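You operate a simulated robot arm through the tools that you are given. There is no shell and no other tool.

You run a simulated two-armed robot. Do the job below in one go: nothing can be reset, and whatever is moved stays where it is left.

Task
Drive the black cylinder's stopper 10 mm in with the mini press, then switch the press off.
Fine: push the sliding plate right in and leave it in; switch on; set the mini press dial to 10 and leave it there.

The check looks at the end state, three seconds after you hand in, the way a careful person would. Anything else that was tipped, shoved, dropped, spilled or broken makes it a failure. Lids that push on must go on centred and level and be pressed home; caps that screw on are set level and turned clockwise until they are tight.

Robot
Two 7-joint arms with fingered hands on one trunk that stands fixed in place. Base frame: the origin is at the foot of the trunk, x ahead of it, y to its left, z up. Readings come in m, degrees, newtons and seconds.
The left shoulder is at [0.06, 0.166, 0.951], the right one opposite. With the tool pointing down near the work surface each hand reaches from about 0.36 to 0.86 m from the base axis, measured 20 degrees to its own side. Payload 5 kg a hand.
The tool frame of a hand sits at the grasp point between the pads (the TCP): z along the fingers, y along the line on which they close. The tips reach 0.032 m beyond it. The gripper opens to 0.16 m; its body begins 0.089 m behind the TCP. The gripper is a hand of 3 fingers: y runs from the thumb to the fingers, the wrist lies at [0, 0, -0.267] in the tool frame, and closing takes about 1.5 s.
Orientation is that of the tool frame in the base frame, as a unit quaternion [w, x, y, z]. With the fingers straight down and closing along the base's y, the tool's x points along the base's -x, its y along +y and its z along -z.

Tools
- The arms move only by the tool nudge_tool. It takes "left_targets", "right_targets" or both (then of equal length, played together; a hand with none holds still); each is a list of rows, each an object of numbers (a shift or turn left out is 0, a gripper value left out holds the last): "x", "y", "z": the shift along the base's x, y, z in m; "wx", "wy", "wz": the turn, a rotation vector about the base's x, y, z in rad; "hand": the closure in counts, from 0 (fully open) to 255 (shut). In form: [{"x": .., "y": .., "z": .., "wx": .., "wy": .., "wz": .., "hand": ..}, ...]. A call has 1 to 20 rows; each row shifts and turns the commanded pose from where the row before left it. Rows are played at 5 a second. More than 0.05 m and 8.6 degrees between two rows, or a gripper value outside its range, and nothing of the call is played. Where a pose cannot be reached the arm comes as near as it can. A force on the tool above 40 N (or 10 N above the force at the start of the call, whichever is more), or a blocked arm, ends the call early, and 0.2 s more pass. Each finger travels about 0.045 m/s and halts on what it meets, pressing with about 34 N; the grip force reading is that of the motor and also rises with nothing between the fingers. The clock runs only during rows and for 0.2 s after the last one: add rows that do not move to give the fingers time. The reply holds the time, the measured pose of the TCP, the force on the tool along the base axes, the opening and the grip force, in the units named above and with some noise, with the torque about the TCP (base axes, N m) and any sound that the robot's microphone picked up.
- Cameras (640 x 400 px; columns grow to the right, rows downward): "scene" is now at [0.0437, 0.0369, 1.5984]; the picture's right is [0.47, -0.88, 0.00], its down [-0.59, -0.31, -0.75] and it looks along [0.66, 0.35, -0.66] (base axes); focal length 331 px, centre (320, 200). "left" rides on the left gripper at [-0.065, -0.004, -0.116] in its tool frame; the picture's right is [0.06, -1.00, 0.00], its down [0.87, 0.05, -0.49] and it looks along [0.49, 0.03, 0.87] (tool axes); focal length 261 px, centre (320, 200). "right" rides on the right gripper at [0.065, -0.004, -0.116] in its tool frame; the picture's right is [0.06, 1.00, 0.00], its down [-0.87, 0.05, -0.49] and it looks along [-0.49, 0.03, 0.87] (tool axes); focal length 261 px, centre (320, 200).
- camera(camera): a new picture of that camera. The clock stands still meanwhile.
- slide_trunk(by): slides the trunk up (or, below 0, down) by that many m; the arms and the scene camera ride with it, the base frame stays. It gives what a move gives, with no picture.
- grasp_type(shape, hand): the hand has 3 fingers and takes this shape, open, in about a second: jaw (thumb against the fingers, like two jaws); tri (thumb and two fingers); tip (a fingertip pinch); poke (one finger out to press); point (the index stretched); flat (the hand flat); cup (the hand cupped); fist (a fist). The gripper value then closes the fingers along that shape, each until it touches; the sizes above hold for jaw. It gives what a move gives, with no picture.
- aim_head(pan, tilt): turns the head with the scene camera to pan (to the left, within 86 degrees either way) and tilt (down, from -29 to 69), counted from straight ahead of the robot. It gives what a move gives.
- probe_pixels(camera, pixels): there is no depth. For up to 12 entries [column, row, z] of the newest picture of that camera ("zoom" is the newest enlarged one), the place [x, y] in the base frame at which the ray of that pixel passes the height z, good to about 0.002 m. The clock stands still meanwhile.
- close_up(camera, box): a new picture of the part [left, top, right, bottom] of that camera's present view, enlarged. The clock stands still meanwhile.
- finish_job(): hands the job in; it is judged then, once.

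Open the grippers and draw the arms clear of the work before you hand the job in, unless the task says otherwise.

The tools are called after "Request:" as name(argument=value, ...) on one line, values as JSON. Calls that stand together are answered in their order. nudge_tool: Moves the arms, as the interface text tells. Its arguments: {"type":"object","properties":{"left_targets":{"type":"array"},"right_targets":{"type":"array"}},"required":[]} The other tools are called the same way: slide_trunk (by) moves the trunk up or down; grasp_type (shape, hand) gives the hand a shape; aim_head (pan, tilt) turns the head that bears the scene camera; camera (camera) takes a picture; probe_pixels (camera, pixels) gives the place at which the rays of pixels pass given heights; close_up (camera, box) takes an enlarged picture of a part of a camera's view; finish_job () hands the job in.

At the start:

```text
clock: 0.0
left_ee_pos: [0.3445, 0.4054, 1.0987]
left_tool_rot: [0.001, 0.0, 1.0, 0.0]
left_force: [0.5, -0.6, -0.5]
left_ft_torque: [0.03, 0.01, -0.01]
left_finger_gap: 0.1598
left_grip_force: 0.0
left_shape: jaw
right_ee_pos: [0.5308, -0.0193, 1.1054]
right_tool_rot: [0.0, -0.001, 1.0, 0.0]
right_force: [0.5, 0.7, 0.3]
right_ft_torque: [0.01, -0.02, 0.0]
right_finger_gap: 0.1597
right_grip_force: 0.1
right_shape: jaw
trunk travel left (down, up): [-0.5, 0.09]
head pan, tilt (commanded): [28.2, 41.6]
```

scene: 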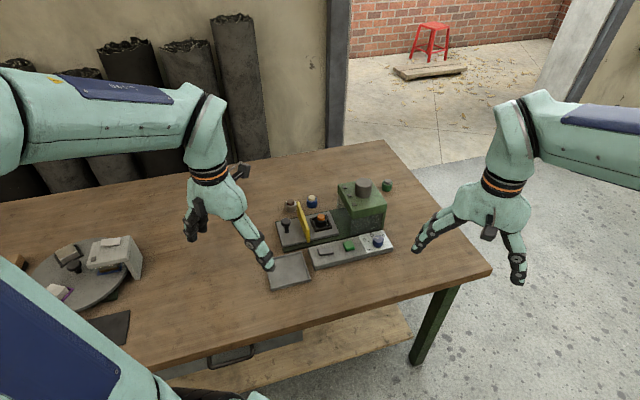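
right: 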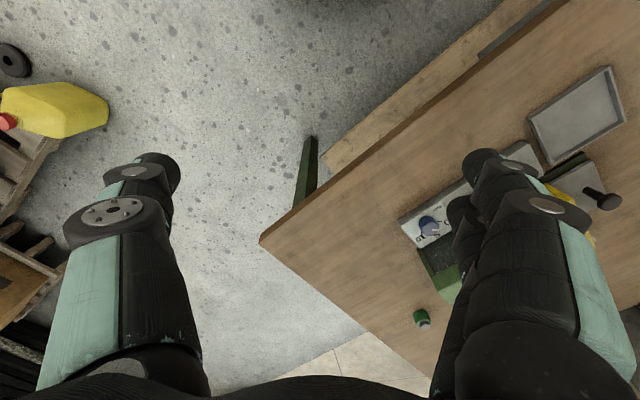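
left: 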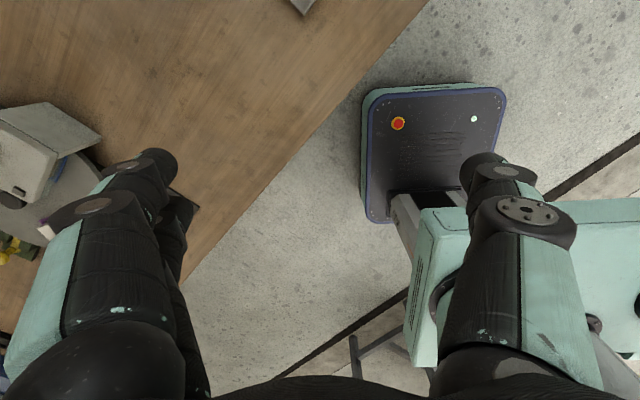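

The scene shows the press (green, around pixel 360,205) with a control strip near (350,248) and a plate near (300,228). I'll zoom in on it first.

Request:
close_up(camera="scene", box=[250, 160, 410, 300])

Request:
close_up(camera="scene", box=[270, 180, 350, 250])

Request:
close_up(camera="scene", box=[300, 220, 400, 280])

```text
2.86 times, centred on (330, 230) of scene
```

zoom: 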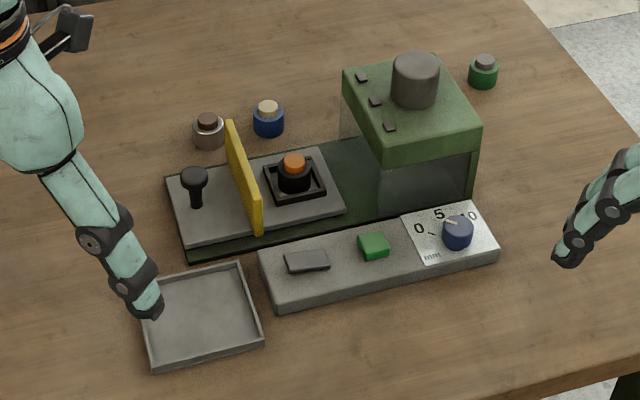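

```text
5.71 times, centred on (310, 215) of scene
```

zoom: 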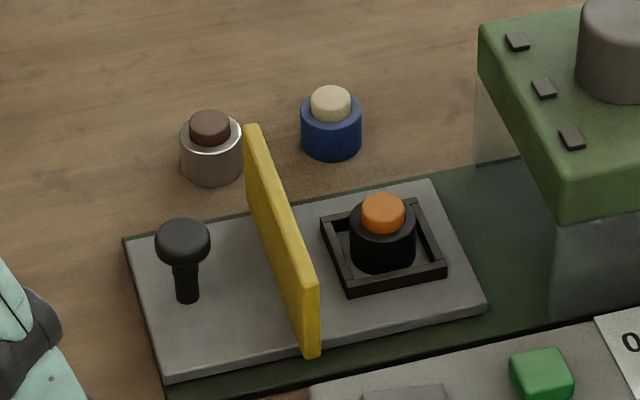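

```text
6.40 times, centred on (350, 250) of scene
```

zoom: 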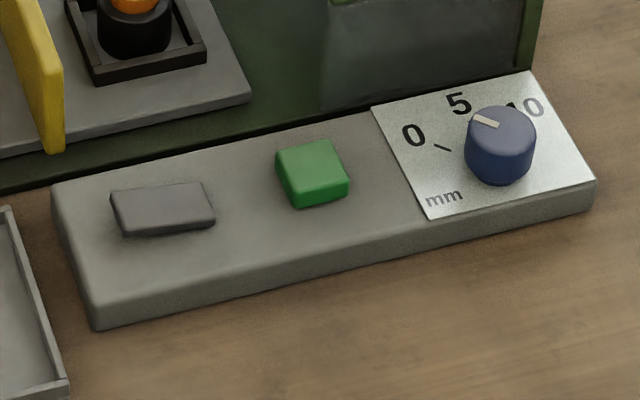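

The zoom shows the plate with a knob handle, yellow guard, and a nest holding the black cylinder (orange stopper), plus a grey rocker, green button and dial. I'll triangulate the table height using the scene and right camera views of the same points (dial at scene (378,238), right (428,226); green bottle scene (386,186), right (422,319)).

Request:
probe_pixels(camera="scene", pixels=[[378, 238, 0.7], [378, 238, 0.8], [378, 238, 0.9], [386, 190, 0.7], [386, 190, 0.8], [386, 190, 0.9], [269, 289, 0.7], [269, 289, 0.8], [269, 289, 0.9]])

Request:
probe_pixels(camera="right", pixels=[[428, 226, 0.7], [428, 226, 0.8], [428, 226, 0.9], [422, 322, 0.7], [422, 322, 0.8], [422, 322, 0.9], [610, 68, 0.7], [610, 68, 0.8], [610, 68, 0.9]])

```text
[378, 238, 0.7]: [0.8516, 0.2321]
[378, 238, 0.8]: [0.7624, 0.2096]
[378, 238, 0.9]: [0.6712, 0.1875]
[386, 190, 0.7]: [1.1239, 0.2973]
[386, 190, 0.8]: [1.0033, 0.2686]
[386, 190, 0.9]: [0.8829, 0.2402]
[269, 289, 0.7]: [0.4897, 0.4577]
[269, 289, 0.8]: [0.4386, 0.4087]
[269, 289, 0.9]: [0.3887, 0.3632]
```

```text
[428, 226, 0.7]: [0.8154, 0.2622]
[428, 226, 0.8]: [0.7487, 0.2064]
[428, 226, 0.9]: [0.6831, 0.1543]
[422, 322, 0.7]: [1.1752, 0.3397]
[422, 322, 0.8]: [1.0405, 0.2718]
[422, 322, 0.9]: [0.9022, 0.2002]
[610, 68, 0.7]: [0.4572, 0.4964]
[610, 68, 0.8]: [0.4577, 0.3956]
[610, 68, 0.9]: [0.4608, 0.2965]
```

Both rays for the dial cross at about z≈0.79, at x≈0.76, y≈0.21. I'll bring the right hand at its present height over toward y≈0.2 so its forward-looking camera sees the press from above.

Request:
nudge_tool(right_targets=[{"y": 0.04}, {"y": 0.04}, {"y": 0.04}, {"y": 0.04}, {"y": 0.04}, {"y": 0.02}, {}])

Request:
camera(camera="right")

Request:
camera(camera="scene")

```text
clock: 1.6
left_ee_pos: [0.3439, 0.4057, 1.0995]
left_tool_rot: [-0.001, 0.0, 1.0, 0.0]
left_force: [0.7, 0.4, -0.6]
left_ft_torque: [-0.02, 0.04, -0.01]
left_finger_gap: 0.1598
left_grip_force: 0.1
left_shape: jaw
right_ee_pos: [0.5322, 0.2008, 1.105]
right_tool_rot: [-0.001, 0.001, 1.0, 0.0]
right_force: [0.3, 0.3, 0.1]
right_ft_torque: [0.02, 0.01, 0.02]
right_finger_gap: 0.1599
right_grip_force: 0.1
right_shape: jaw
trunk travel left (down, up): [-0.5, 0.09]
head pan, tilt (commanded): [28.2, 41.6]
```

```text
taken
```

right: 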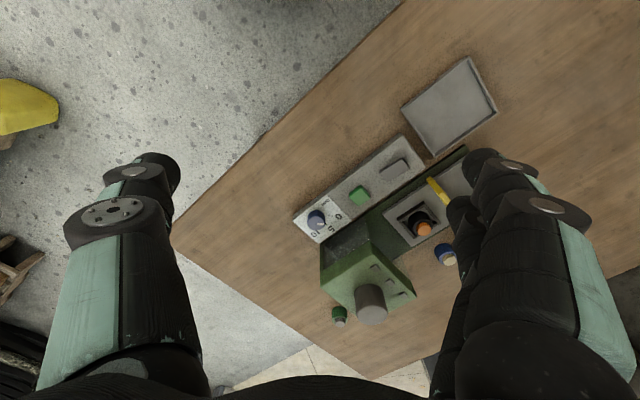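

```text
taken
```

scene: 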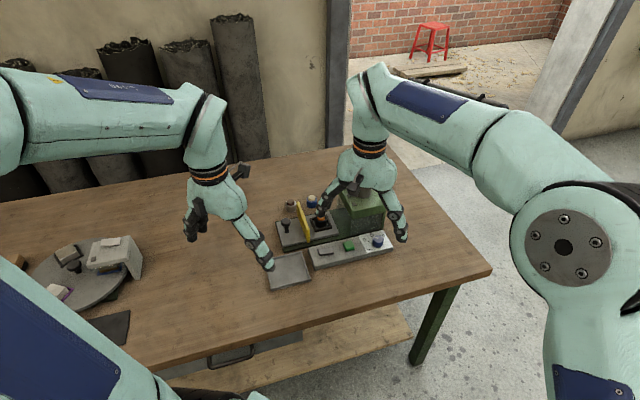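

The right camera now sees the whole press (dial ≈(317,220), green button ≈(359,196), rocker ≈(395,168), cylinder ≈(422,225)). I'll zoom in on both views.

Request:
close_up(camera="right", box=[280, 130, 480, 255])

Request:
close_up(camera="right", box=[285, 190, 365, 240])

```text
3.20 times, centred on (380, 192) of right
```

zoom: 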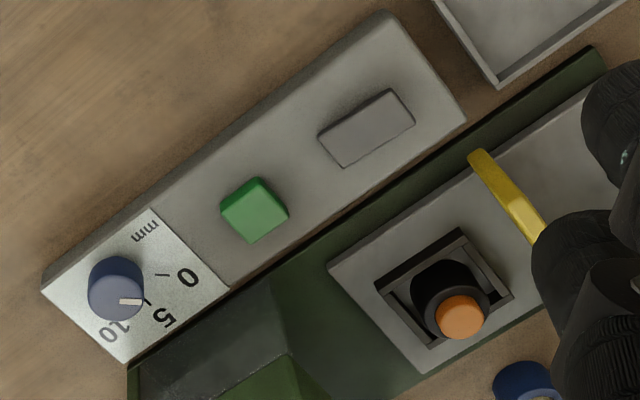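

```text
8.00 times, centred on (325, 215) of right
```

zoom: 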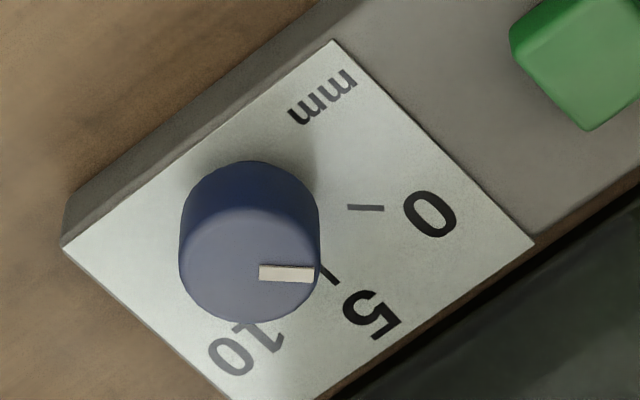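

In the right zoom the dial pointer lies parallel to the 0 tick, so the dial now stands at 0; 5 and 10 follow clockwise (seen from above). Next, matched close-ups of the control strip for triangulation.

Request:
close_up(camera="scene", box=[300, 220, 400, 282])

```text
6.40 times, centred on (350, 251) of scene
```

zoom: 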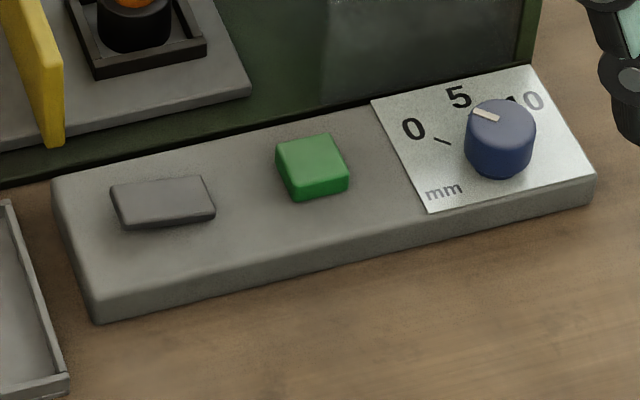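

I'll probe three label-plate corners in both views (scene (367.2,252.9), (358.1,235.4), (393.1,247.3); right (326.6,195), (351.6,220.4), (292.9,220.9)).

Request:
probe_pixels(camera="scene", pixels=[[367.2, 252.9, 0.75], [367.2, 252.9, 0.8], [358.1, 235.4, 0.75], [358.1, 235.4, 0.8], [393.1, 247.3, 0.75], [393.1, 247.3, 0.8]])

Request:
probe_pixels(camera="right", pixels=[[326.6, 195.0, 0.75], [326.6, 195.0, 0.8], [351.6, 220.4, 0.75], [351.6, 220.4, 0.8], [292.9, 220.9, 0.75], [292.9, 220.9, 0.8]])

```text
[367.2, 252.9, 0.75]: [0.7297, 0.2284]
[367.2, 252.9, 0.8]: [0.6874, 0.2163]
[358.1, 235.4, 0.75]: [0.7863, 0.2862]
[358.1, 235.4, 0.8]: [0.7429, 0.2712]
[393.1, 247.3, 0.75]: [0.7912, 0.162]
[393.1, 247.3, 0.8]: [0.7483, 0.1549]
```

```text
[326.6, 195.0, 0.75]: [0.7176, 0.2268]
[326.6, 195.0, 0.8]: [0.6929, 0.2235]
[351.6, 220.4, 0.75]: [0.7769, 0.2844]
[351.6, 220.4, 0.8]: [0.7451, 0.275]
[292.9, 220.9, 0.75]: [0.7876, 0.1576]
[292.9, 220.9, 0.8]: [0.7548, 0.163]
```

The triangulation puts the strip top at z≈0.78 with the device turned about 45° (long axis along +x,−y). I'll use the right hand as an observer: pull it back to about (0.50, 0.0, 1.0), turned 45° so its camera looks squarely at the press.

Request:
nudge_tool(right_targets=[{"x": -0.005, "y": -0.033, "wz": 0.131}, {"x": -0.005, "y": -0.033, "wz": 0.131}, {"x": -0.005, "y": -0.033, "wz": 0.131}, {"x": -0.005, "y": -0.033, "z": -0.033, "wz": 0.131}, {"x": -0.005, "y": -0.033, "z": -0.033, "wz": 0.131}, {"x": -0.005, "y": -0.033, "z": -0.033, "wz": 0.131}, {}, {}])

Request:
camera(camera="right")

Request:
camera(camera="scene")

```text
clock: 3.4
left_ee_pos: [0.3444, 0.4059, 1.0995]
left_tool_rot: [0.0, 0.0, 1.0, 0.001]
left_force: [-0.2, -0.3, -0.5]
left_ft_torque: [-0.01, 0.01, 0.0]
left_finger_gap: 0.1599
left_grip_force: 0.0
left_shape: jaw
right_ee_pos: [0.5011, 0.0029, 1.0068]
right_tool_rot: [0.0, -0.384, 0.923, 0.0]
right_force: [0.2, 0.0, 0.0]
right_ft_torque: [-0.03, -0.04, 0.0]
right_finger_gap: 0.1601
right_grip_force: 0.1
right_shape: jaw
trunk travel left (down, up): [-0.5, 0.09]
head pan, tilt (commanded): [28.2, 41.6]
```

```text
taken
```

right: 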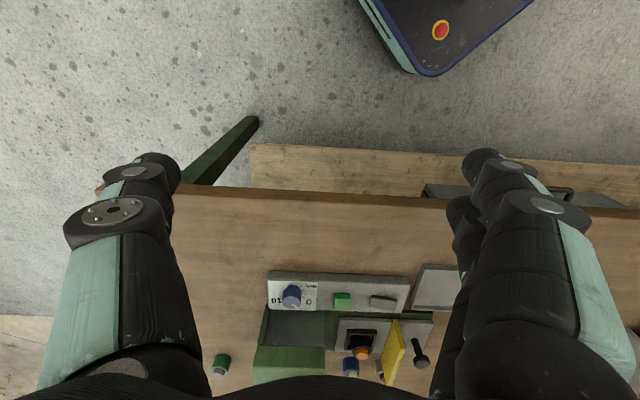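

```text
taken
```

scene: 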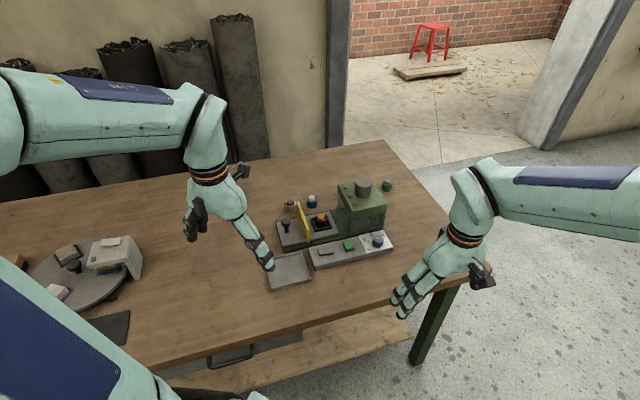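

The view is squared up but the press is low in the image (dial (292,296), nest (360,340)). I'll move the right hand 0.1 m forward along the viewing direction.

Request:
nudge_tool(right_targets=[{"x": 0.03, "y": 0.03}, {"x": 0.03, "y": 0.03}, {"x": 0.02, "y": 0.02}, {}, {}])

Request:
close_up(camera="right", box=[230, 180, 470, 330])

Request:
camera(camera="right")

```text
clock: 4.6
left_ee_pos: [0.3436, 0.4068, 1.0988]
left_tool_rot: [0.0, -0.001, 1.0, 0.001]
left_force: [0.0, 0.0, 1.0]
left_ft_torque: [-0.04, 0.0, -0.01]
left_finger_gap: 0.16
left_grip_force: 0.1
left_shape: jaw
right_ee_pos: [0.581, 0.0836, 1.0078]
right_tool_rot: [0.0, -0.383, 0.924, 0.0]
right_force: [-0.7, 0.9, 0.5]
right_ft_torque: [0.03, 0.02, 0.04]
right_finger_gap: 0.1597
right_grip_force: 0.1
right_shape: jaw
trunk travel left (down, up): [-0.5, 0.09]
head pan, tilt (commanded): [28.2, 41.6]
```

```text
2.67 times, centred on (350, 255) of right
```

zoom: 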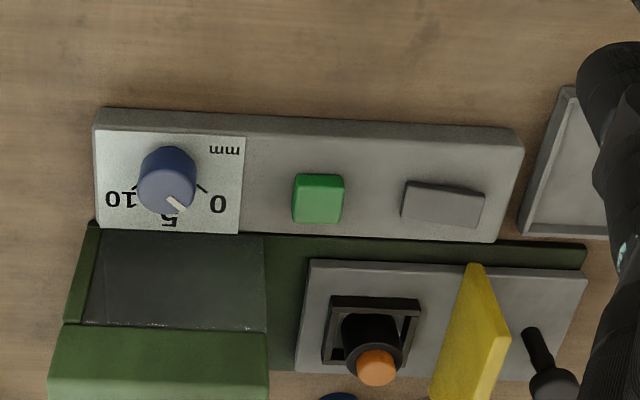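

```text
taken
```

right: 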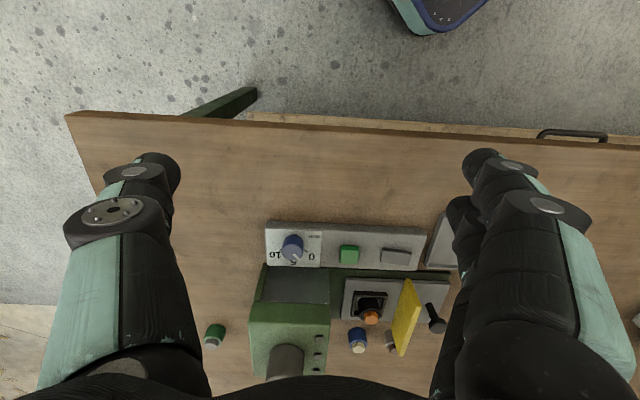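

The dial pointer lies along the 0 tick (down-right in this upside-down view), with 5 straight ahead and 10 at down-left, so it needs a 90° clockwise turn. I'll probe the label corners and other features in this zoom to triangulate against the scene view.

Request:
probe_pixels(camera="zoom", pixels=[[245, 135, 0.75], [245, 135, 0.8], [240, 233, 0.75], [240, 233, 0.8], [97, 128, 0.75], [97, 128, 0.8], [167, 188, 0.8], [318, 203, 0.79], [442, 206, 0.79], [376, 366, 0.85], [555, 385, 0.83], [470, 265, 0.85]])

Request:
close_up(camera="scene", box=[270, 180, 400, 270])

```text
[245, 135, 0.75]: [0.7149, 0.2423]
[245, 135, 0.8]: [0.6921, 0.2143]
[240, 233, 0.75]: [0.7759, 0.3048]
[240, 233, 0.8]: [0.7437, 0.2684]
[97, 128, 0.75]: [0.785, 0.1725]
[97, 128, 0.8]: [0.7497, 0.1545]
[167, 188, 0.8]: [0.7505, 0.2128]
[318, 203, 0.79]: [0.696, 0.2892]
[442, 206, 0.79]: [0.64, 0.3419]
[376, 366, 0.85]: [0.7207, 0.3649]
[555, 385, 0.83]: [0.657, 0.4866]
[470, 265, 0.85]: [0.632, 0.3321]
```

```text
4.44 times, centred on (335, 225) of scene
```

zoom: 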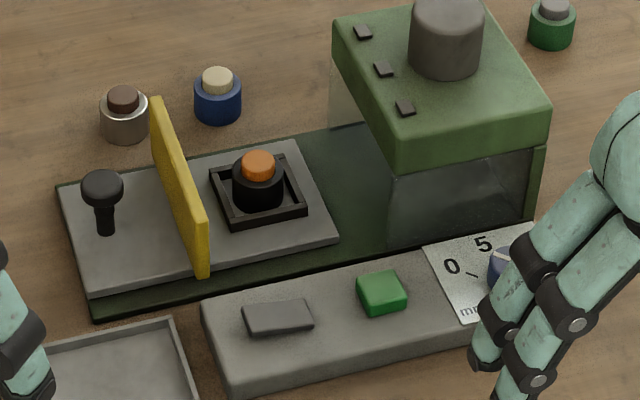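

The strip top triangulates to z≈0.793, with the dial at about (0.741, 0.204) and its top at z≈0.818. Before choosing a grasp I'll look at the fingers of the left hand in the scene view, around (225,215).

Request:
close_up(camera="scene", box=[160, 140, 300, 290])

Request:
probe_pixels(camera="right", pixels=[[292, 302, 0.87], [292, 302, 0.9], [292, 302, 0.93], [330, 302, 0.9], [290, 350, 0.93], [290, 350, 0.9]])

```text
2.67 times, centred on (230, 215) of scene
```

zoom: 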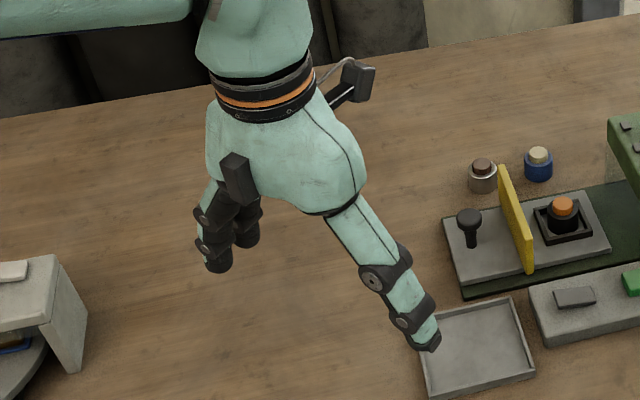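

```text
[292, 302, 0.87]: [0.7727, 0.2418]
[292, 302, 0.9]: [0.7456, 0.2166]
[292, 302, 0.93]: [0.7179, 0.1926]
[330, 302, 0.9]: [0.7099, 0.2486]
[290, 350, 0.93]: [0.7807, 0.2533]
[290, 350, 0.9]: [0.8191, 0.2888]
```

The jaw's two fingers sit close together opposite the thumb, good for a three-point hold on the ~34 mm dial; the press box top is at z≈0.86. I'll back the right hand off to about (0.49,−0.02) and bring the left hand at z≈1.1 over the dial.

Request:
nudge_tool(left_targets=[{"x": 0.02, "y": -0.01}, {"x": 0.04, "y": -0.02}, {"x": 0.04, "y": -0.02}, {"x": 0.04, "y": -0.02}, {"x": 0.04, "y": -0.02}, {"x": 0.04, "y": -0.02}, {"x": 0.04, "y": -0.02}, {"x": 0.04, "y": -0.02}, {"x": 0.04, "y": -0.02}, {"x": 0.04, "y": -0.02}, {"x": 0.017, "y": -0.012}, {}, {}], right_targets=[{"x": -0.02, "y": -0.02}, {"x": -0.02, "y": -0.02}, {"x": -0.02, "y": -0.02}, {"x": -0.02, "y": -0.02}, {"x": -0.01, "y": -0.02}, {}, {}, {}, {}, {}, {}, {}, {}])

Request:
camera(camera="right")

Request:
camera(camera="left")

Request:
camera(camera="scene")

```text
clock: 7.4
left_ee_pos: [0.742, 0.2037, 1.0989]
left_tool_rot: [0.0, 0.001, 1.0, 0.0]
left_force: [0.0, -0.7, 0.1]
left_ft_torque: [0.0, -0.01, -0.03]
left_finger_gap: 0.1599
left_grip_force: 0.0
left_shape: jaw
right_ee_pos: [0.4907, -0.0168, 1.0065]
right_tool_rot: [0.0, -0.382, 0.924, -0.001]
right_force: [-0.3, -0.4, 0.0]
right_ft_torque: [-0.02, 0.02, 0.05]
right_finger_gap: 0.1599
right_grip_force: 0.0
right_shape: jaw
trunk travel left (down, up): [-0.5, 0.09]
head pan, tilt (commanded): [28.2, 41.6]
```

```text
taken
```

right: 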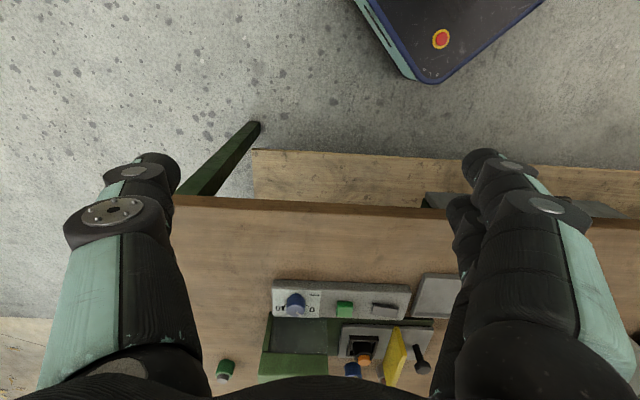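

```text
taken
```

left: 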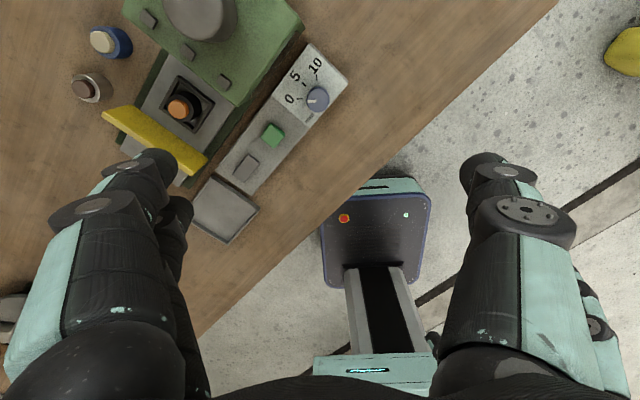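

```text
taken
```

scene: 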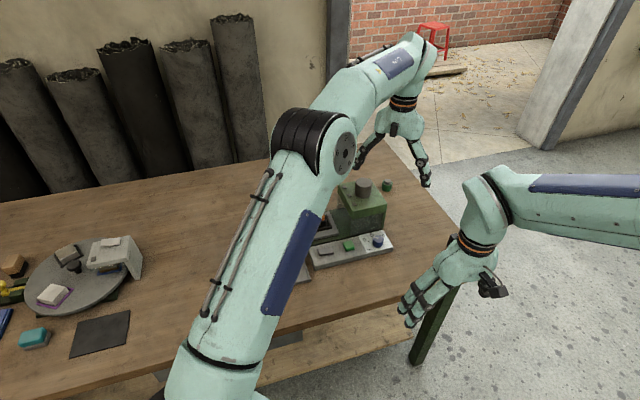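

The left camera now sees the dial from the far side (dial ≈(318,98), button (273,135), rocker (245,167)). I'll zoom in to get a third ray for each item.

Request:
close_up(camera="left", box=[240, 30, 368, 110])

Request:
probe_pixels(camera="left", pixels=[[318, 99, 0.79], [318, 99, 0.82]])

Request:
close_up(camera="left", box=[110, 10, 366, 170])

```text
5.00 times, centred on (304, 70) of left
```

zoom: 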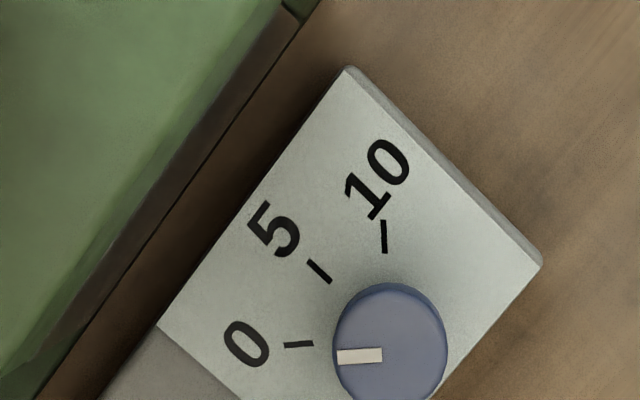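

```text
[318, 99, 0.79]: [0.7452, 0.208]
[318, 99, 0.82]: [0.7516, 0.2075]
```

```text
2.50 times, centred on (238, 90) of left
```

zoom: 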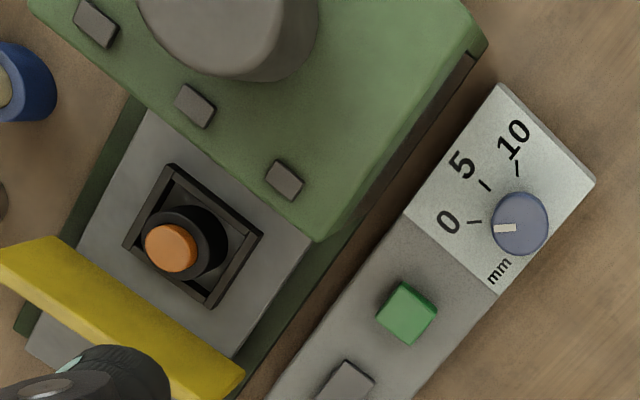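

I'll probe the label corners, knob top, green button, rocker and cylinder in this zoom.

Request:
probe_pixels(camera="zoom", pixels=[[498, 293, 0.793], [405, 218, 0.793], [595, 182, 0.793], [500, 84, 0.793], [498, 293, 0.77], [405, 218, 0.77], [595, 182, 0.77], [520, 224, 0.818], [405, 308, 0.805], [171, 248, 0.83], [186, 240, 0.81], [310, 240, 0.77]])

```text
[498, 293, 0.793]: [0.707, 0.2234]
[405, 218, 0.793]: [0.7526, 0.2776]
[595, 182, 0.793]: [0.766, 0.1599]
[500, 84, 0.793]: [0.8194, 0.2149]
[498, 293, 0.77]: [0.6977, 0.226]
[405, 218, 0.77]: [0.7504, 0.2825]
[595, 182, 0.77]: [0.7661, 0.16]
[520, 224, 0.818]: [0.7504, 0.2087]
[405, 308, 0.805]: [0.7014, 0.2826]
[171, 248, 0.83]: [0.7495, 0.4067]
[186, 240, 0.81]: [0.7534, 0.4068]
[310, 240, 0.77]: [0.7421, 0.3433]
```

Combining the three views, the dial centre is about (0.748, 0.208), knob top z≈0.81, label surface z≈0.783. Before descending I'll test in free air whether the left wrist can make the −90° turn, while partly closing the fingers.

Request:
nudge_tool(left_targets=[{"wz": -0.1309, "hand": 165}, {"wz": -0.1309}, {"wz": -0.1309}, {"wz": -0.1309}, {"wz": -0.1309}, {"wz": -0.1309}, {"wz": -0.1309}, {"wz": -0.1309}, {"wz": -0.1309}, {"wz": -0.1309}, {"wz": -0.1309}, {"wz": -0.1309}, {}, {}])

Request:
camera(camera="left")

Request:
camera(camera="scene")

```text
clock: 10.4
left_ee_pos: [0.7405, 0.2043, 1.0997]
left_tool_rot: [0.0, 0.707, 0.707, 0.0]
left_force: [0.8, -0.3, 0.5]
left_ft_torque: [-0.03, 0.01, 0.01]
left_finger_gap: 0.0568
left_grip_force: 0.0
left_shape: jaw
right_ee_pos: [0.4909, -0.0173, 1.0064]
right_tool_rot: [0.001, -0.383, 0.924, 0.0]
right_force: [0.5, 0.0, -0.5]
right_ft_torque: [-0.01, 0.01, 0.02]
right_finger_gap: 0.1599
right_grip_force: 0.1
right_shape: jaw
trunk travel left (down, up): [-0.5, 0.09]
head pan, tilt (commanded): [28.2, 41.6]
```

```text
taken
```

left: 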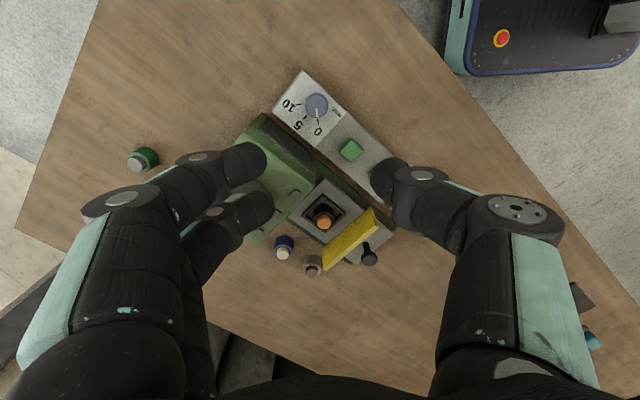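

```text
taken
```

scene: 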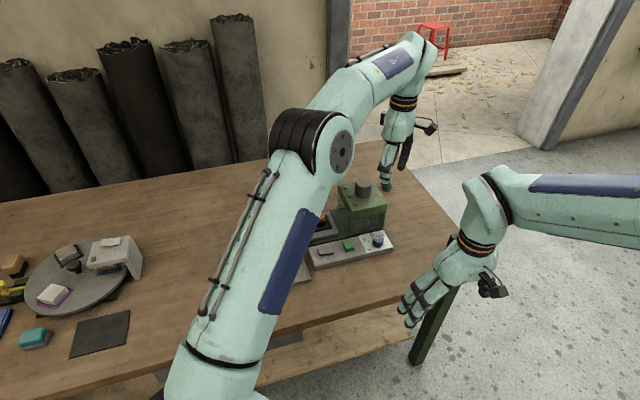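

The −90° turn is tracked well (tool_rot [0,0.707,0.707,0]). This viewpoint gives another ray set, so I'll zoom in on the strip and plate from here.

Request:
close_up(camera="left", box=[250, 160, 410, 280])

Request:
close_up(camera="left", box=[260, 60, 400, 200])

```text
3.33 times, centred on (330, 220) of left
```

zoom: 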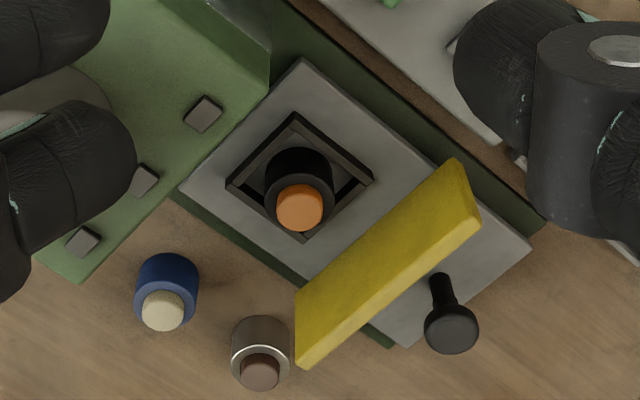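

```text
2.86 times, centred on (330, 130) of left
```

zoom: 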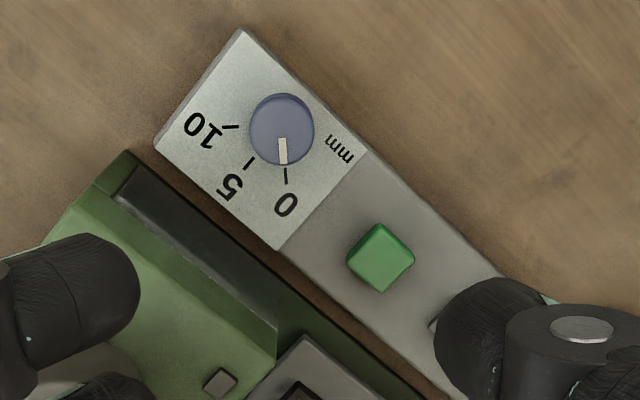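

Probing knob top (282,133), label corners, button (380,258) and box edge points in this zoom.

Request:
probe_pixels(camera="zoom", pixels=[[282, 133, 0.81], [282, 133, 0.8], [367, 152, 0.783], [280, 250, 0.783], [241, 28, 0.783], [155, 148, 0.783], [380, 258, 0.795], [116, 200, 0.86], [275, 328, 0.86], [275, 365, 0.86], [132, 155, 0.78]])

```text
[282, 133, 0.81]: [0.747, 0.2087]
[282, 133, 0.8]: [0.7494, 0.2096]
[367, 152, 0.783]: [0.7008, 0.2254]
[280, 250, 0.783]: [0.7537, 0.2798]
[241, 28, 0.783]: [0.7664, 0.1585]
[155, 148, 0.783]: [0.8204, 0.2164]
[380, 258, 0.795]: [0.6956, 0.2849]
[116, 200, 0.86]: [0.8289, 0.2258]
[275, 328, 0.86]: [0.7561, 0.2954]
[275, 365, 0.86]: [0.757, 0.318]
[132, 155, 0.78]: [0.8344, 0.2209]
```

Corners agree at z≈0.783, the dial centre is (0.7475,0.2085), and the box face is about 69 mm beyond it, so the ~57 mm opening fits. I'll turn back +90°, centre over the dial and descend to TCP z≈0.86 first.

Request:
nudge_tool(left_targets=[{"wz": 0.1309, "x": 0.006, "y": 0.004}, {"wz": 0.1309}, {"wz": 0.1309}, {"wz": 0.1309}, {"wz": 0.1309}, {"wz": 0.1309}, {"wz": 0.1309}, {"wz": 0.1309}, {"wz": 0.1309}, {"wz": 0.1309}, {"wz": 0.1309}, {"wz": 0.1309}, {"z": -0.04}, {"z": -0.04}, {"z": -0.04}, {"z": -0.04}, {"z": -0.04}, {"z": -0.04}, {}, {}])

Request:
camera(camera="left")

Request:
camera(camera="right")

Request:
camera(camera="scene")

```text
clock: 14.6
left_ee_pos: [0.7468, 0.2082, 0.8595]
left_tool_rot: [0.001, 0.0, 1.0, 0.0]
left_force: [-1.0, -0.2, -0.6]
left_ft_torque: [0.01, -0.01, -0.02]
left_finger_gap: 0.0569
left_grip_force: 0.0
left_shape: jaw
right_ee_pos: [0.4914, -0.0155, 1.0062]
right_tool_rot: [0.0, -0.383, 0.924, 0.0]
right_force: [-0.6, 0.6, 0.6]
right_ft_torque: [-0.01, 0.0, 0.0]
right_finger_gap: 0.16
right_grip_force: 0.0
right_shape: jaw
trunk travel left (down, up): [-0.5, 0.09]
head pan, tilt (commanded): [28.2, 41.6]
```

```text
taken
```

left: 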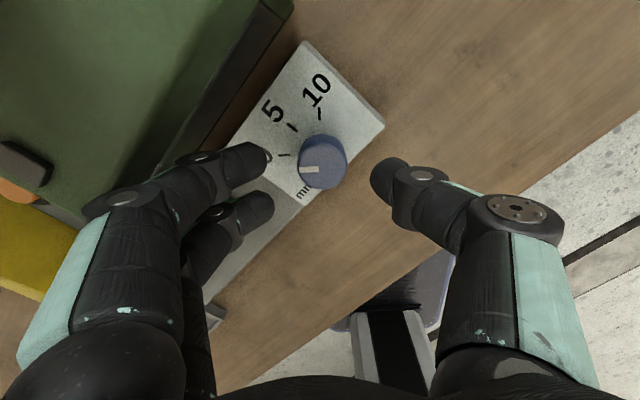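

```text
taken
```

right: 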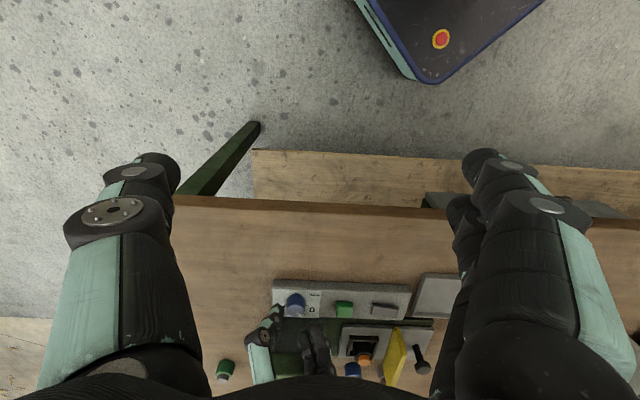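

```text
taken
```

scene: 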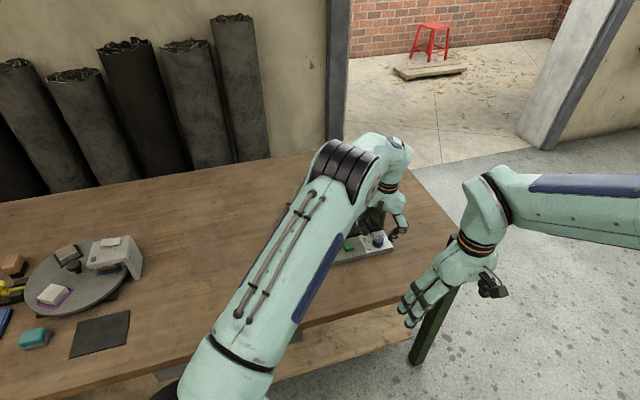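

The knob (322,165) sits centred between thumb (385,175) and fingers (255,160)/(260,205). I'll descend another 24 mm and look again.

Request:
nudge_tool(left_targets=[{"z": -0.012}, {"z": -0.012}, {}, {}])

Request:
camera(camera="left")

Request:
close_up(camera="right", box=[230, 260, 350, 335])

Request:
close_up(camera="scene", box=[330, 200, 430, 265])

```text
clock: 15.6
left_ee_pos: [0.7475, 0.2085, 0.835]
left_tool_rot: [0.001, 0.0, 1.0, 0.001]
left_force: [-0.4, 0.1, 0.0]
left_ft_torque: [0.04, 0.03, 0.02]
left_finger_gap: 0.057
left_grip_force: 0.1
left_shape: jaw
right_ee_pos: [0.4911, -0.017, 1.0067]
right_tool_rot: [0.0, -0.383, 0.924, 0.001]
right_force: [-0.6, -0.1, 0.4]
right_ft_torque: [0.01, 0.02, -0.02]
right_finger_gap: 0.1601
right_grip_force: 0.1
right_shape: jaw
trunk travel left (down, up): [-0.5, 0.09]
head pan, tilt (commanded): [28.2, 41.6]
```

```text
taken
```

left: 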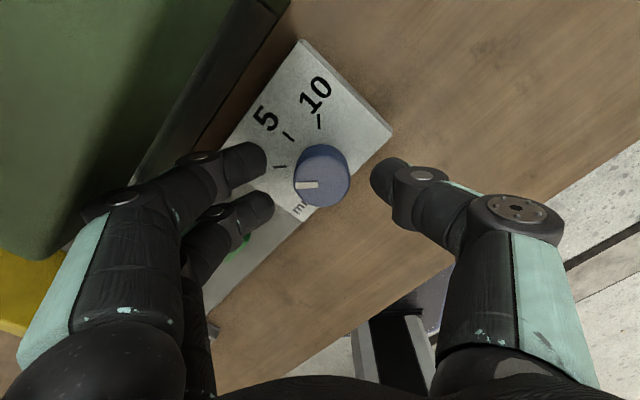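

```text
5.33 times, centred on (290, 298) of right
```

zoom: 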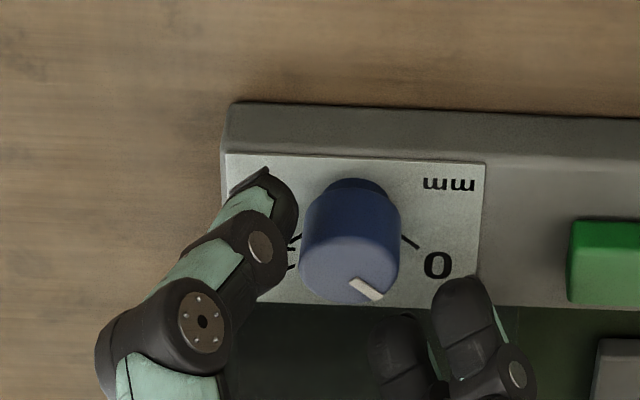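

```text
6.15 times, centred on (380, 232) of scene
```

zoom: 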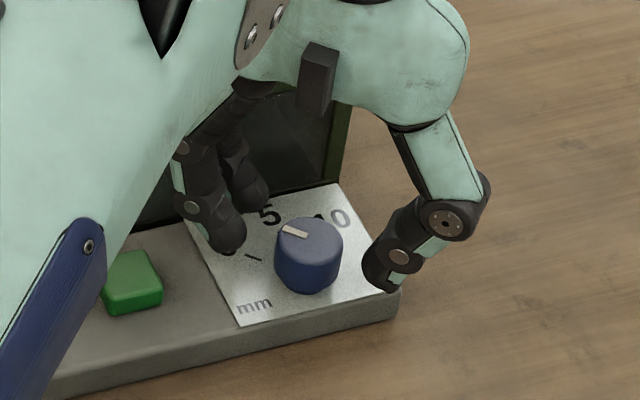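

Fingers straddle the knob well in both views. I'll descend another 8 mm slowly, watching the force, so the fingertips overlap more of the knob.

Request:
nudge_tool(left_targets=[{"z": -0.004}, {"z": -0.004}, {}])

Request:
close_up(camera="scene", box=[330, 200, 430, 265])

Request:
close_up(camera="left", box=[220, 100, 420, 225])

```text
clock: 16.4
left_ee_pos: [0.7473, 0.2079, 0.8279]
left_tool_rot: [0.0, 0.0, 1.0, 0.0]
left_force: [-0.1, 0.3, 0.5]
left_ft_torque: [0.03, -0.01, 0.0]
left_finger_gap: 0.0571
left_grip_force: 0.0
left_shape: jaw
right_ee_pos: [0.4918, -0.017, 1.0062]
right_tool_rot: [0.0, -0.382, 0.924, 0.0]
right_force: [0.8, -0.8, -0.8]
right_ft_torque: [0.01, 0.0, 0.02]
right_finger_gap: 0.1596
right_grip_force: 0.1
right_shape: jaw
trunk travel left (down, up): [-0.5, 0.09]
head pan, tilt (commanded): [28.2, 41.6]
```

```text
6.15 times, centred on (380, 232) of scene
```

zoom: 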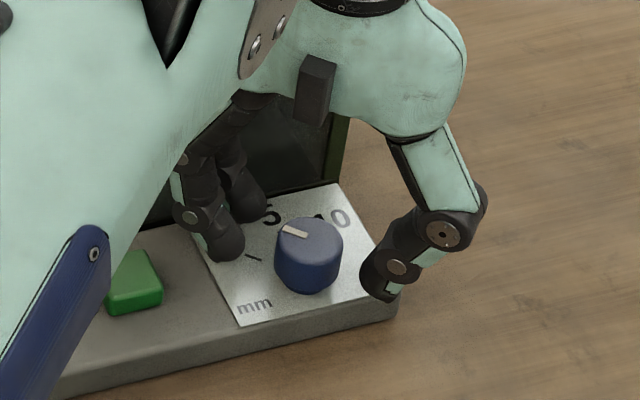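

```text
3.20 times, centred on (320, 162) of left
```

zoom: 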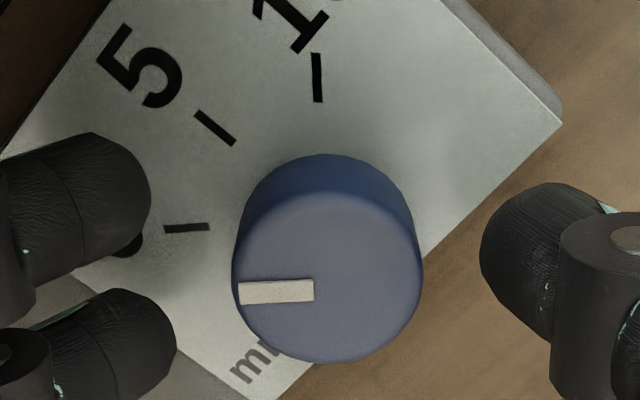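

No contact with the label yet. Now I'll close the fingers on the knob.

Request:
nudge_tool(left_targets=[{"hand": 200}, {}, {"hand": 255}, {}, {}, {}])

Request:
camera(camera="left")

Request:
close_up(camera="scene", box=[330, 200, 430, 265])

```text
clock: 17.8
left_ee_pos: [0.7476, 0.2079, 0.8266]
left_tool_rot: [0.0, 0.0, 1.0, 0.0]
left_force: [0.8, 0.5, -2.6]
left_ft_torque: [0.0, 0.04, 0.01]
left_finger_gap: 0.0219
left_grip_force: 33.5
left_shape: jaw
right_ee_pos: [0.4911, -0.0165, 1.0062]
right_tool_rot: [0.0, -0.382, 0.924, 0.0]
right_force: [-0.1, 0.6, 0.8]
right_ft_torque: [0.0, 0.03, 0.0]
right_finger_gap: 0.1599
right_grip_force: 0.0
right_shape: jaw
trunk travel left (down, up): [-0.5, 0.09]
head pan, tilt (commanded): [28.2, 41.6]
```

```text
taken
```

left: 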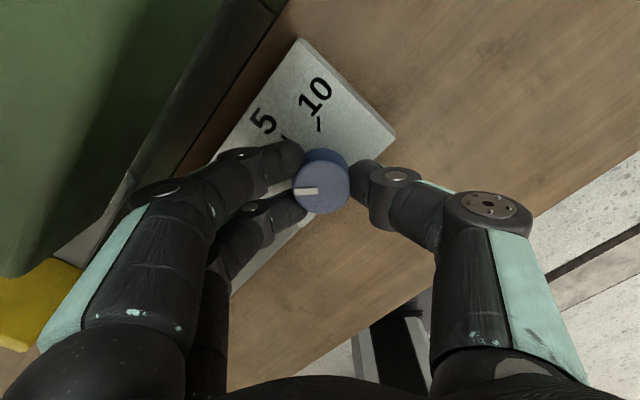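

```text
6.15 times, centred on (380, 232) of scene
```

zoom: 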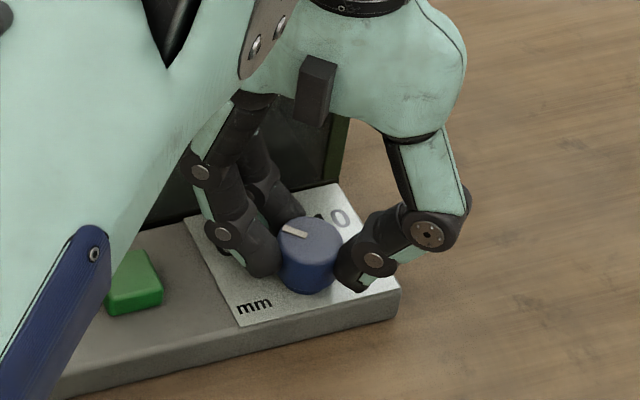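

A good three-point grip on the knob. I'll turn it clockwise 45° first and check for slip.

Request:
nudge_tool(left_targets=[{"wz": -0.1309}, {"wz": -0.1309}, {"wz": -0.1309}, {"wz": -0.1309}, {"wz": -0.1309}, {"wz": -0.1309}, {}, {}])

Request:
close_up(camera="left", box=[220, 90, 420, 240])

Request:
close_up(camera="scene", box=[330, 200, 430, 265])

```text
clock: 19.6
left_ee_pos: [0.747, 0.2068, 0.8287]
left_tool_rot: [0.0, 0.383, 0.924, 0.0]
left_force: [4.9, -4.6, -1.5]
left_ft_torque: [-0.08, -0.12, 0.05]
left_finger_gap: 0.0219
left_grip_force: 34.0
left_shape: jaw
right_ee_pos: [0.492, -0.0175, 1.0068]
right_tool_rot: [0.0, -0.382, 0.924, 0.001]
right_force: [0.2, -0.4, -0.6]
right_ft_torque: [0.01, 0.01, -0.03]
right_finger_gap: 0.1599
right_grip_force: 0.1
right_shape: jaw
trunk travel left (down, up): [-0.5, 0.09]
head pan, tilt (commanded): [28.2, 41.6]
```

```text
2.67 times, centred on (320, 165) of left
```

zoom: 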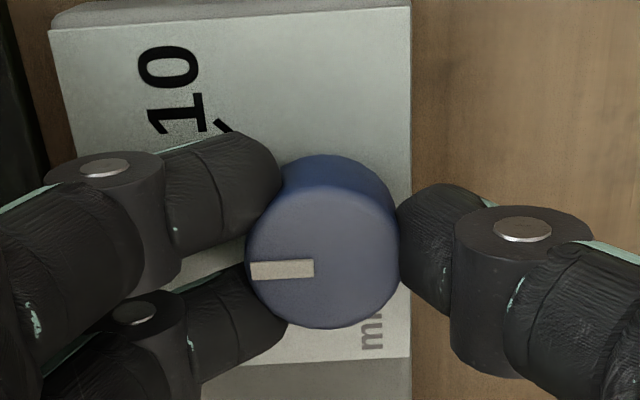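

```text
6.15 times, centred on (380, 232) of scene
```

zoom: 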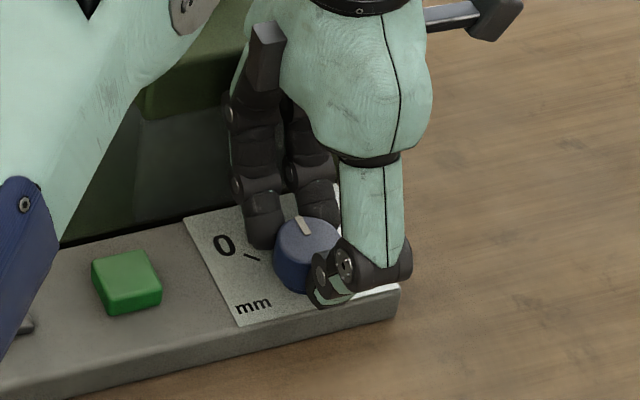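

The pointer turned with the hand to the 5 mark, no slip. I'll continue the remaining 45°.

Request:
nudge_tool(left_targets=[{"wz": -0.1309}, {"wz": -0.1309}, {"wz": -0.1309}, {"wz": -0.1309}, {"wz": -0.1309}, {"wz": -0.1309}, {}, {}])

Request:
close_up(camera="left", box=[220, 90, 420, 240])

Request:
close_up(camera="scene", box=[330, 200, 430, 265])

Request:
close_up(camera="right", box=[230, 260, 350, 335])

```text
clock: 21.4
left_ee_pos: [0.7473, 0.2073, 0.8262]
left_tool_rot: [0.0, 0.708, 0.707, 0.0]
left_force: [4.7, -9.3, -2.1]
left_ft_torque: [-0.17, -0.15, 0.01]
left_finger_gap: 0.0217
left_grip_force: 33.9
left_shape: jaw
right_ee_pos: [0.4919, -0.0176, 1.0064]
right_tool_rot: [0.0, -0.382, 0.924, 0.001]
right_force: [-0.5, 1.2, 0.0]
right_ft_torque: [0.0, 0.01, -0.02]
right_finger_gap: 0.1595
right_grip_force: 0.0
right_shape: jaw
trunk travel left (down, up): [-0.5, 0.09]
head pan, tilt (commanded): [28.2, 41.6]
```

```text
2.67 times, centred on (320, 165) of left
```

zoom: 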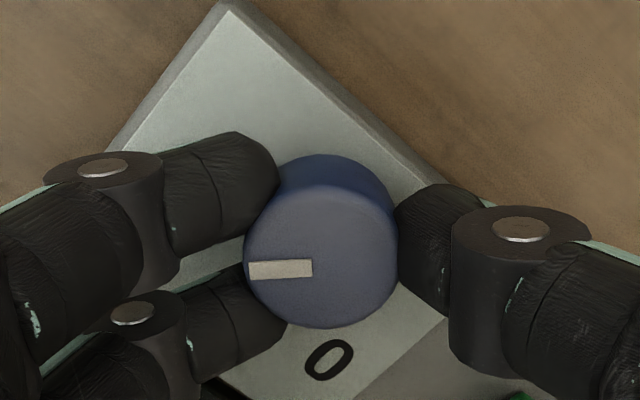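

```text
6.15 times, centred on (380, 232) of scene
```

zoom: 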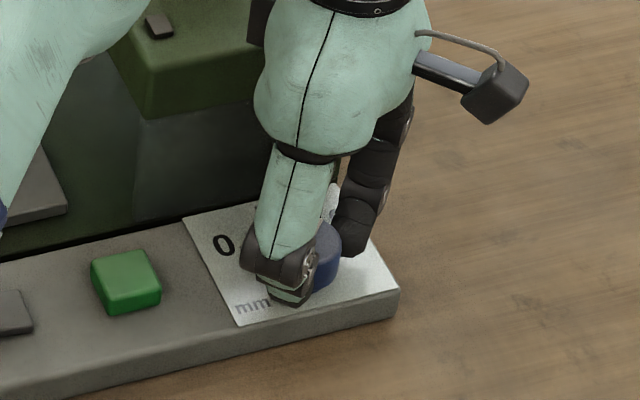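

```text
5.33 times, centred on (290, 298) of right
```

zoom: 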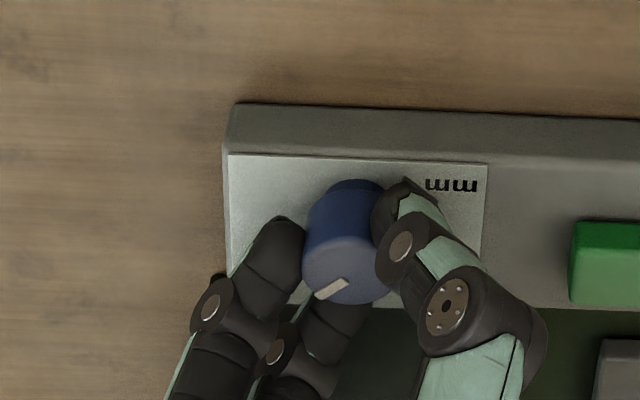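

The pointer has gone round the full 90°. I'll open the fingers to the 57 mm gap, rise straight up and check the pointer against the 10 tick.

Request:
nudge_tool(left_targets=[{"hand": 165}, {}, {}, {}, {"z": 0.02}, {"z": 0.03}, {"z": 0.04}, {"z": 0.04}, {"z": 0.04}, {"z": 0.04}, {"z": 0.04}, {"z": 0.03}, {}, {}])

Request:
camera(camera="left")

Request:
close_up(camera="left", box=[260, 60, 400, 148])

Request:
close_up(camera="right", box=[230, 260, 350, 335])

```text
clock: 24.4
left_ee_pos: [0.7484, 0.2085, 1.108]
left_tool_rot: [0.0, 0.707, 0.707, 0.0]
left_force: [0.4, -1.0, 0.0]
left_ft_torque: [0.02, -0.02, 0.05]
left_finger_gap: 0.056
left_grip_force: 0.1
left_shape: jaw
right_ee_pos: [0.492, -0.0159, 1.008]
right_tool_rot: [0.0, -0.383, 0.924, -0.001]
right_force: [-0.2, -0.8, 0.1]
right_ft_torque: [0.0, -0.01, -0.03]
right_finger_gap: 0.1597
right_grip_force: 0.0
right_shape: jaw
trunk travel left (down, up): [-0.5, 0.09]
head pan, tilt (commanded): [28.2, 41.6]
```

```text
taken
```

left: 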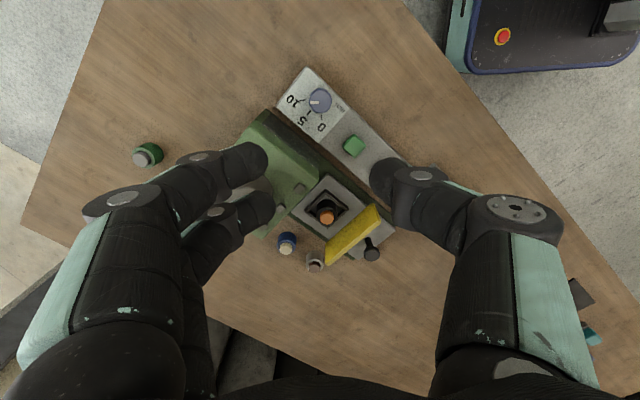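

```text
4.55 times, centred on (330, 104) of left
```

zoom: 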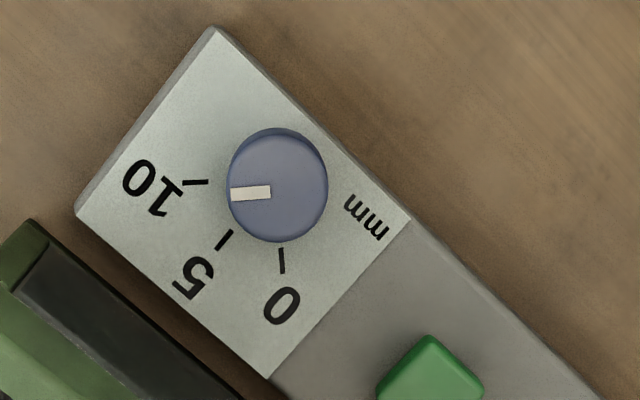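

```text
5.33 times, centred on (290, 298) of right
```

zoom: 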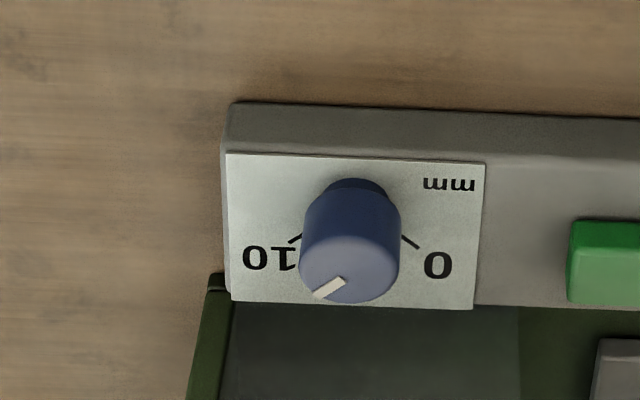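

Pointer (271,191)→(231,194) is parallel to the 10 tick (208,181)→(183,183). I'll zoom harder to confirm the angle before moving on.

Request:
close_up(camera="left", box=[288, 80, 344, 115])

Request:
close_up(camera="left", box=[280, 170, 400, 270])

```text
11.43 times, centred on (316, 98) of left
```

zoom: 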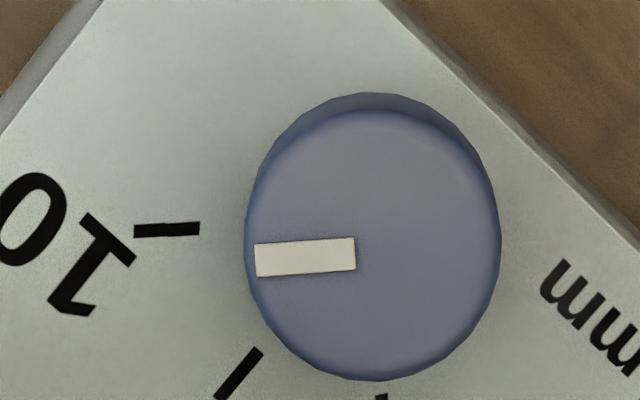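

```text
4.00 times, centred on (340, 220) of left
```

zoom: 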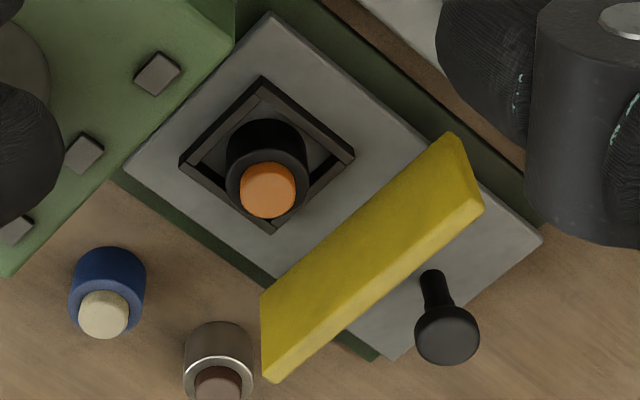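

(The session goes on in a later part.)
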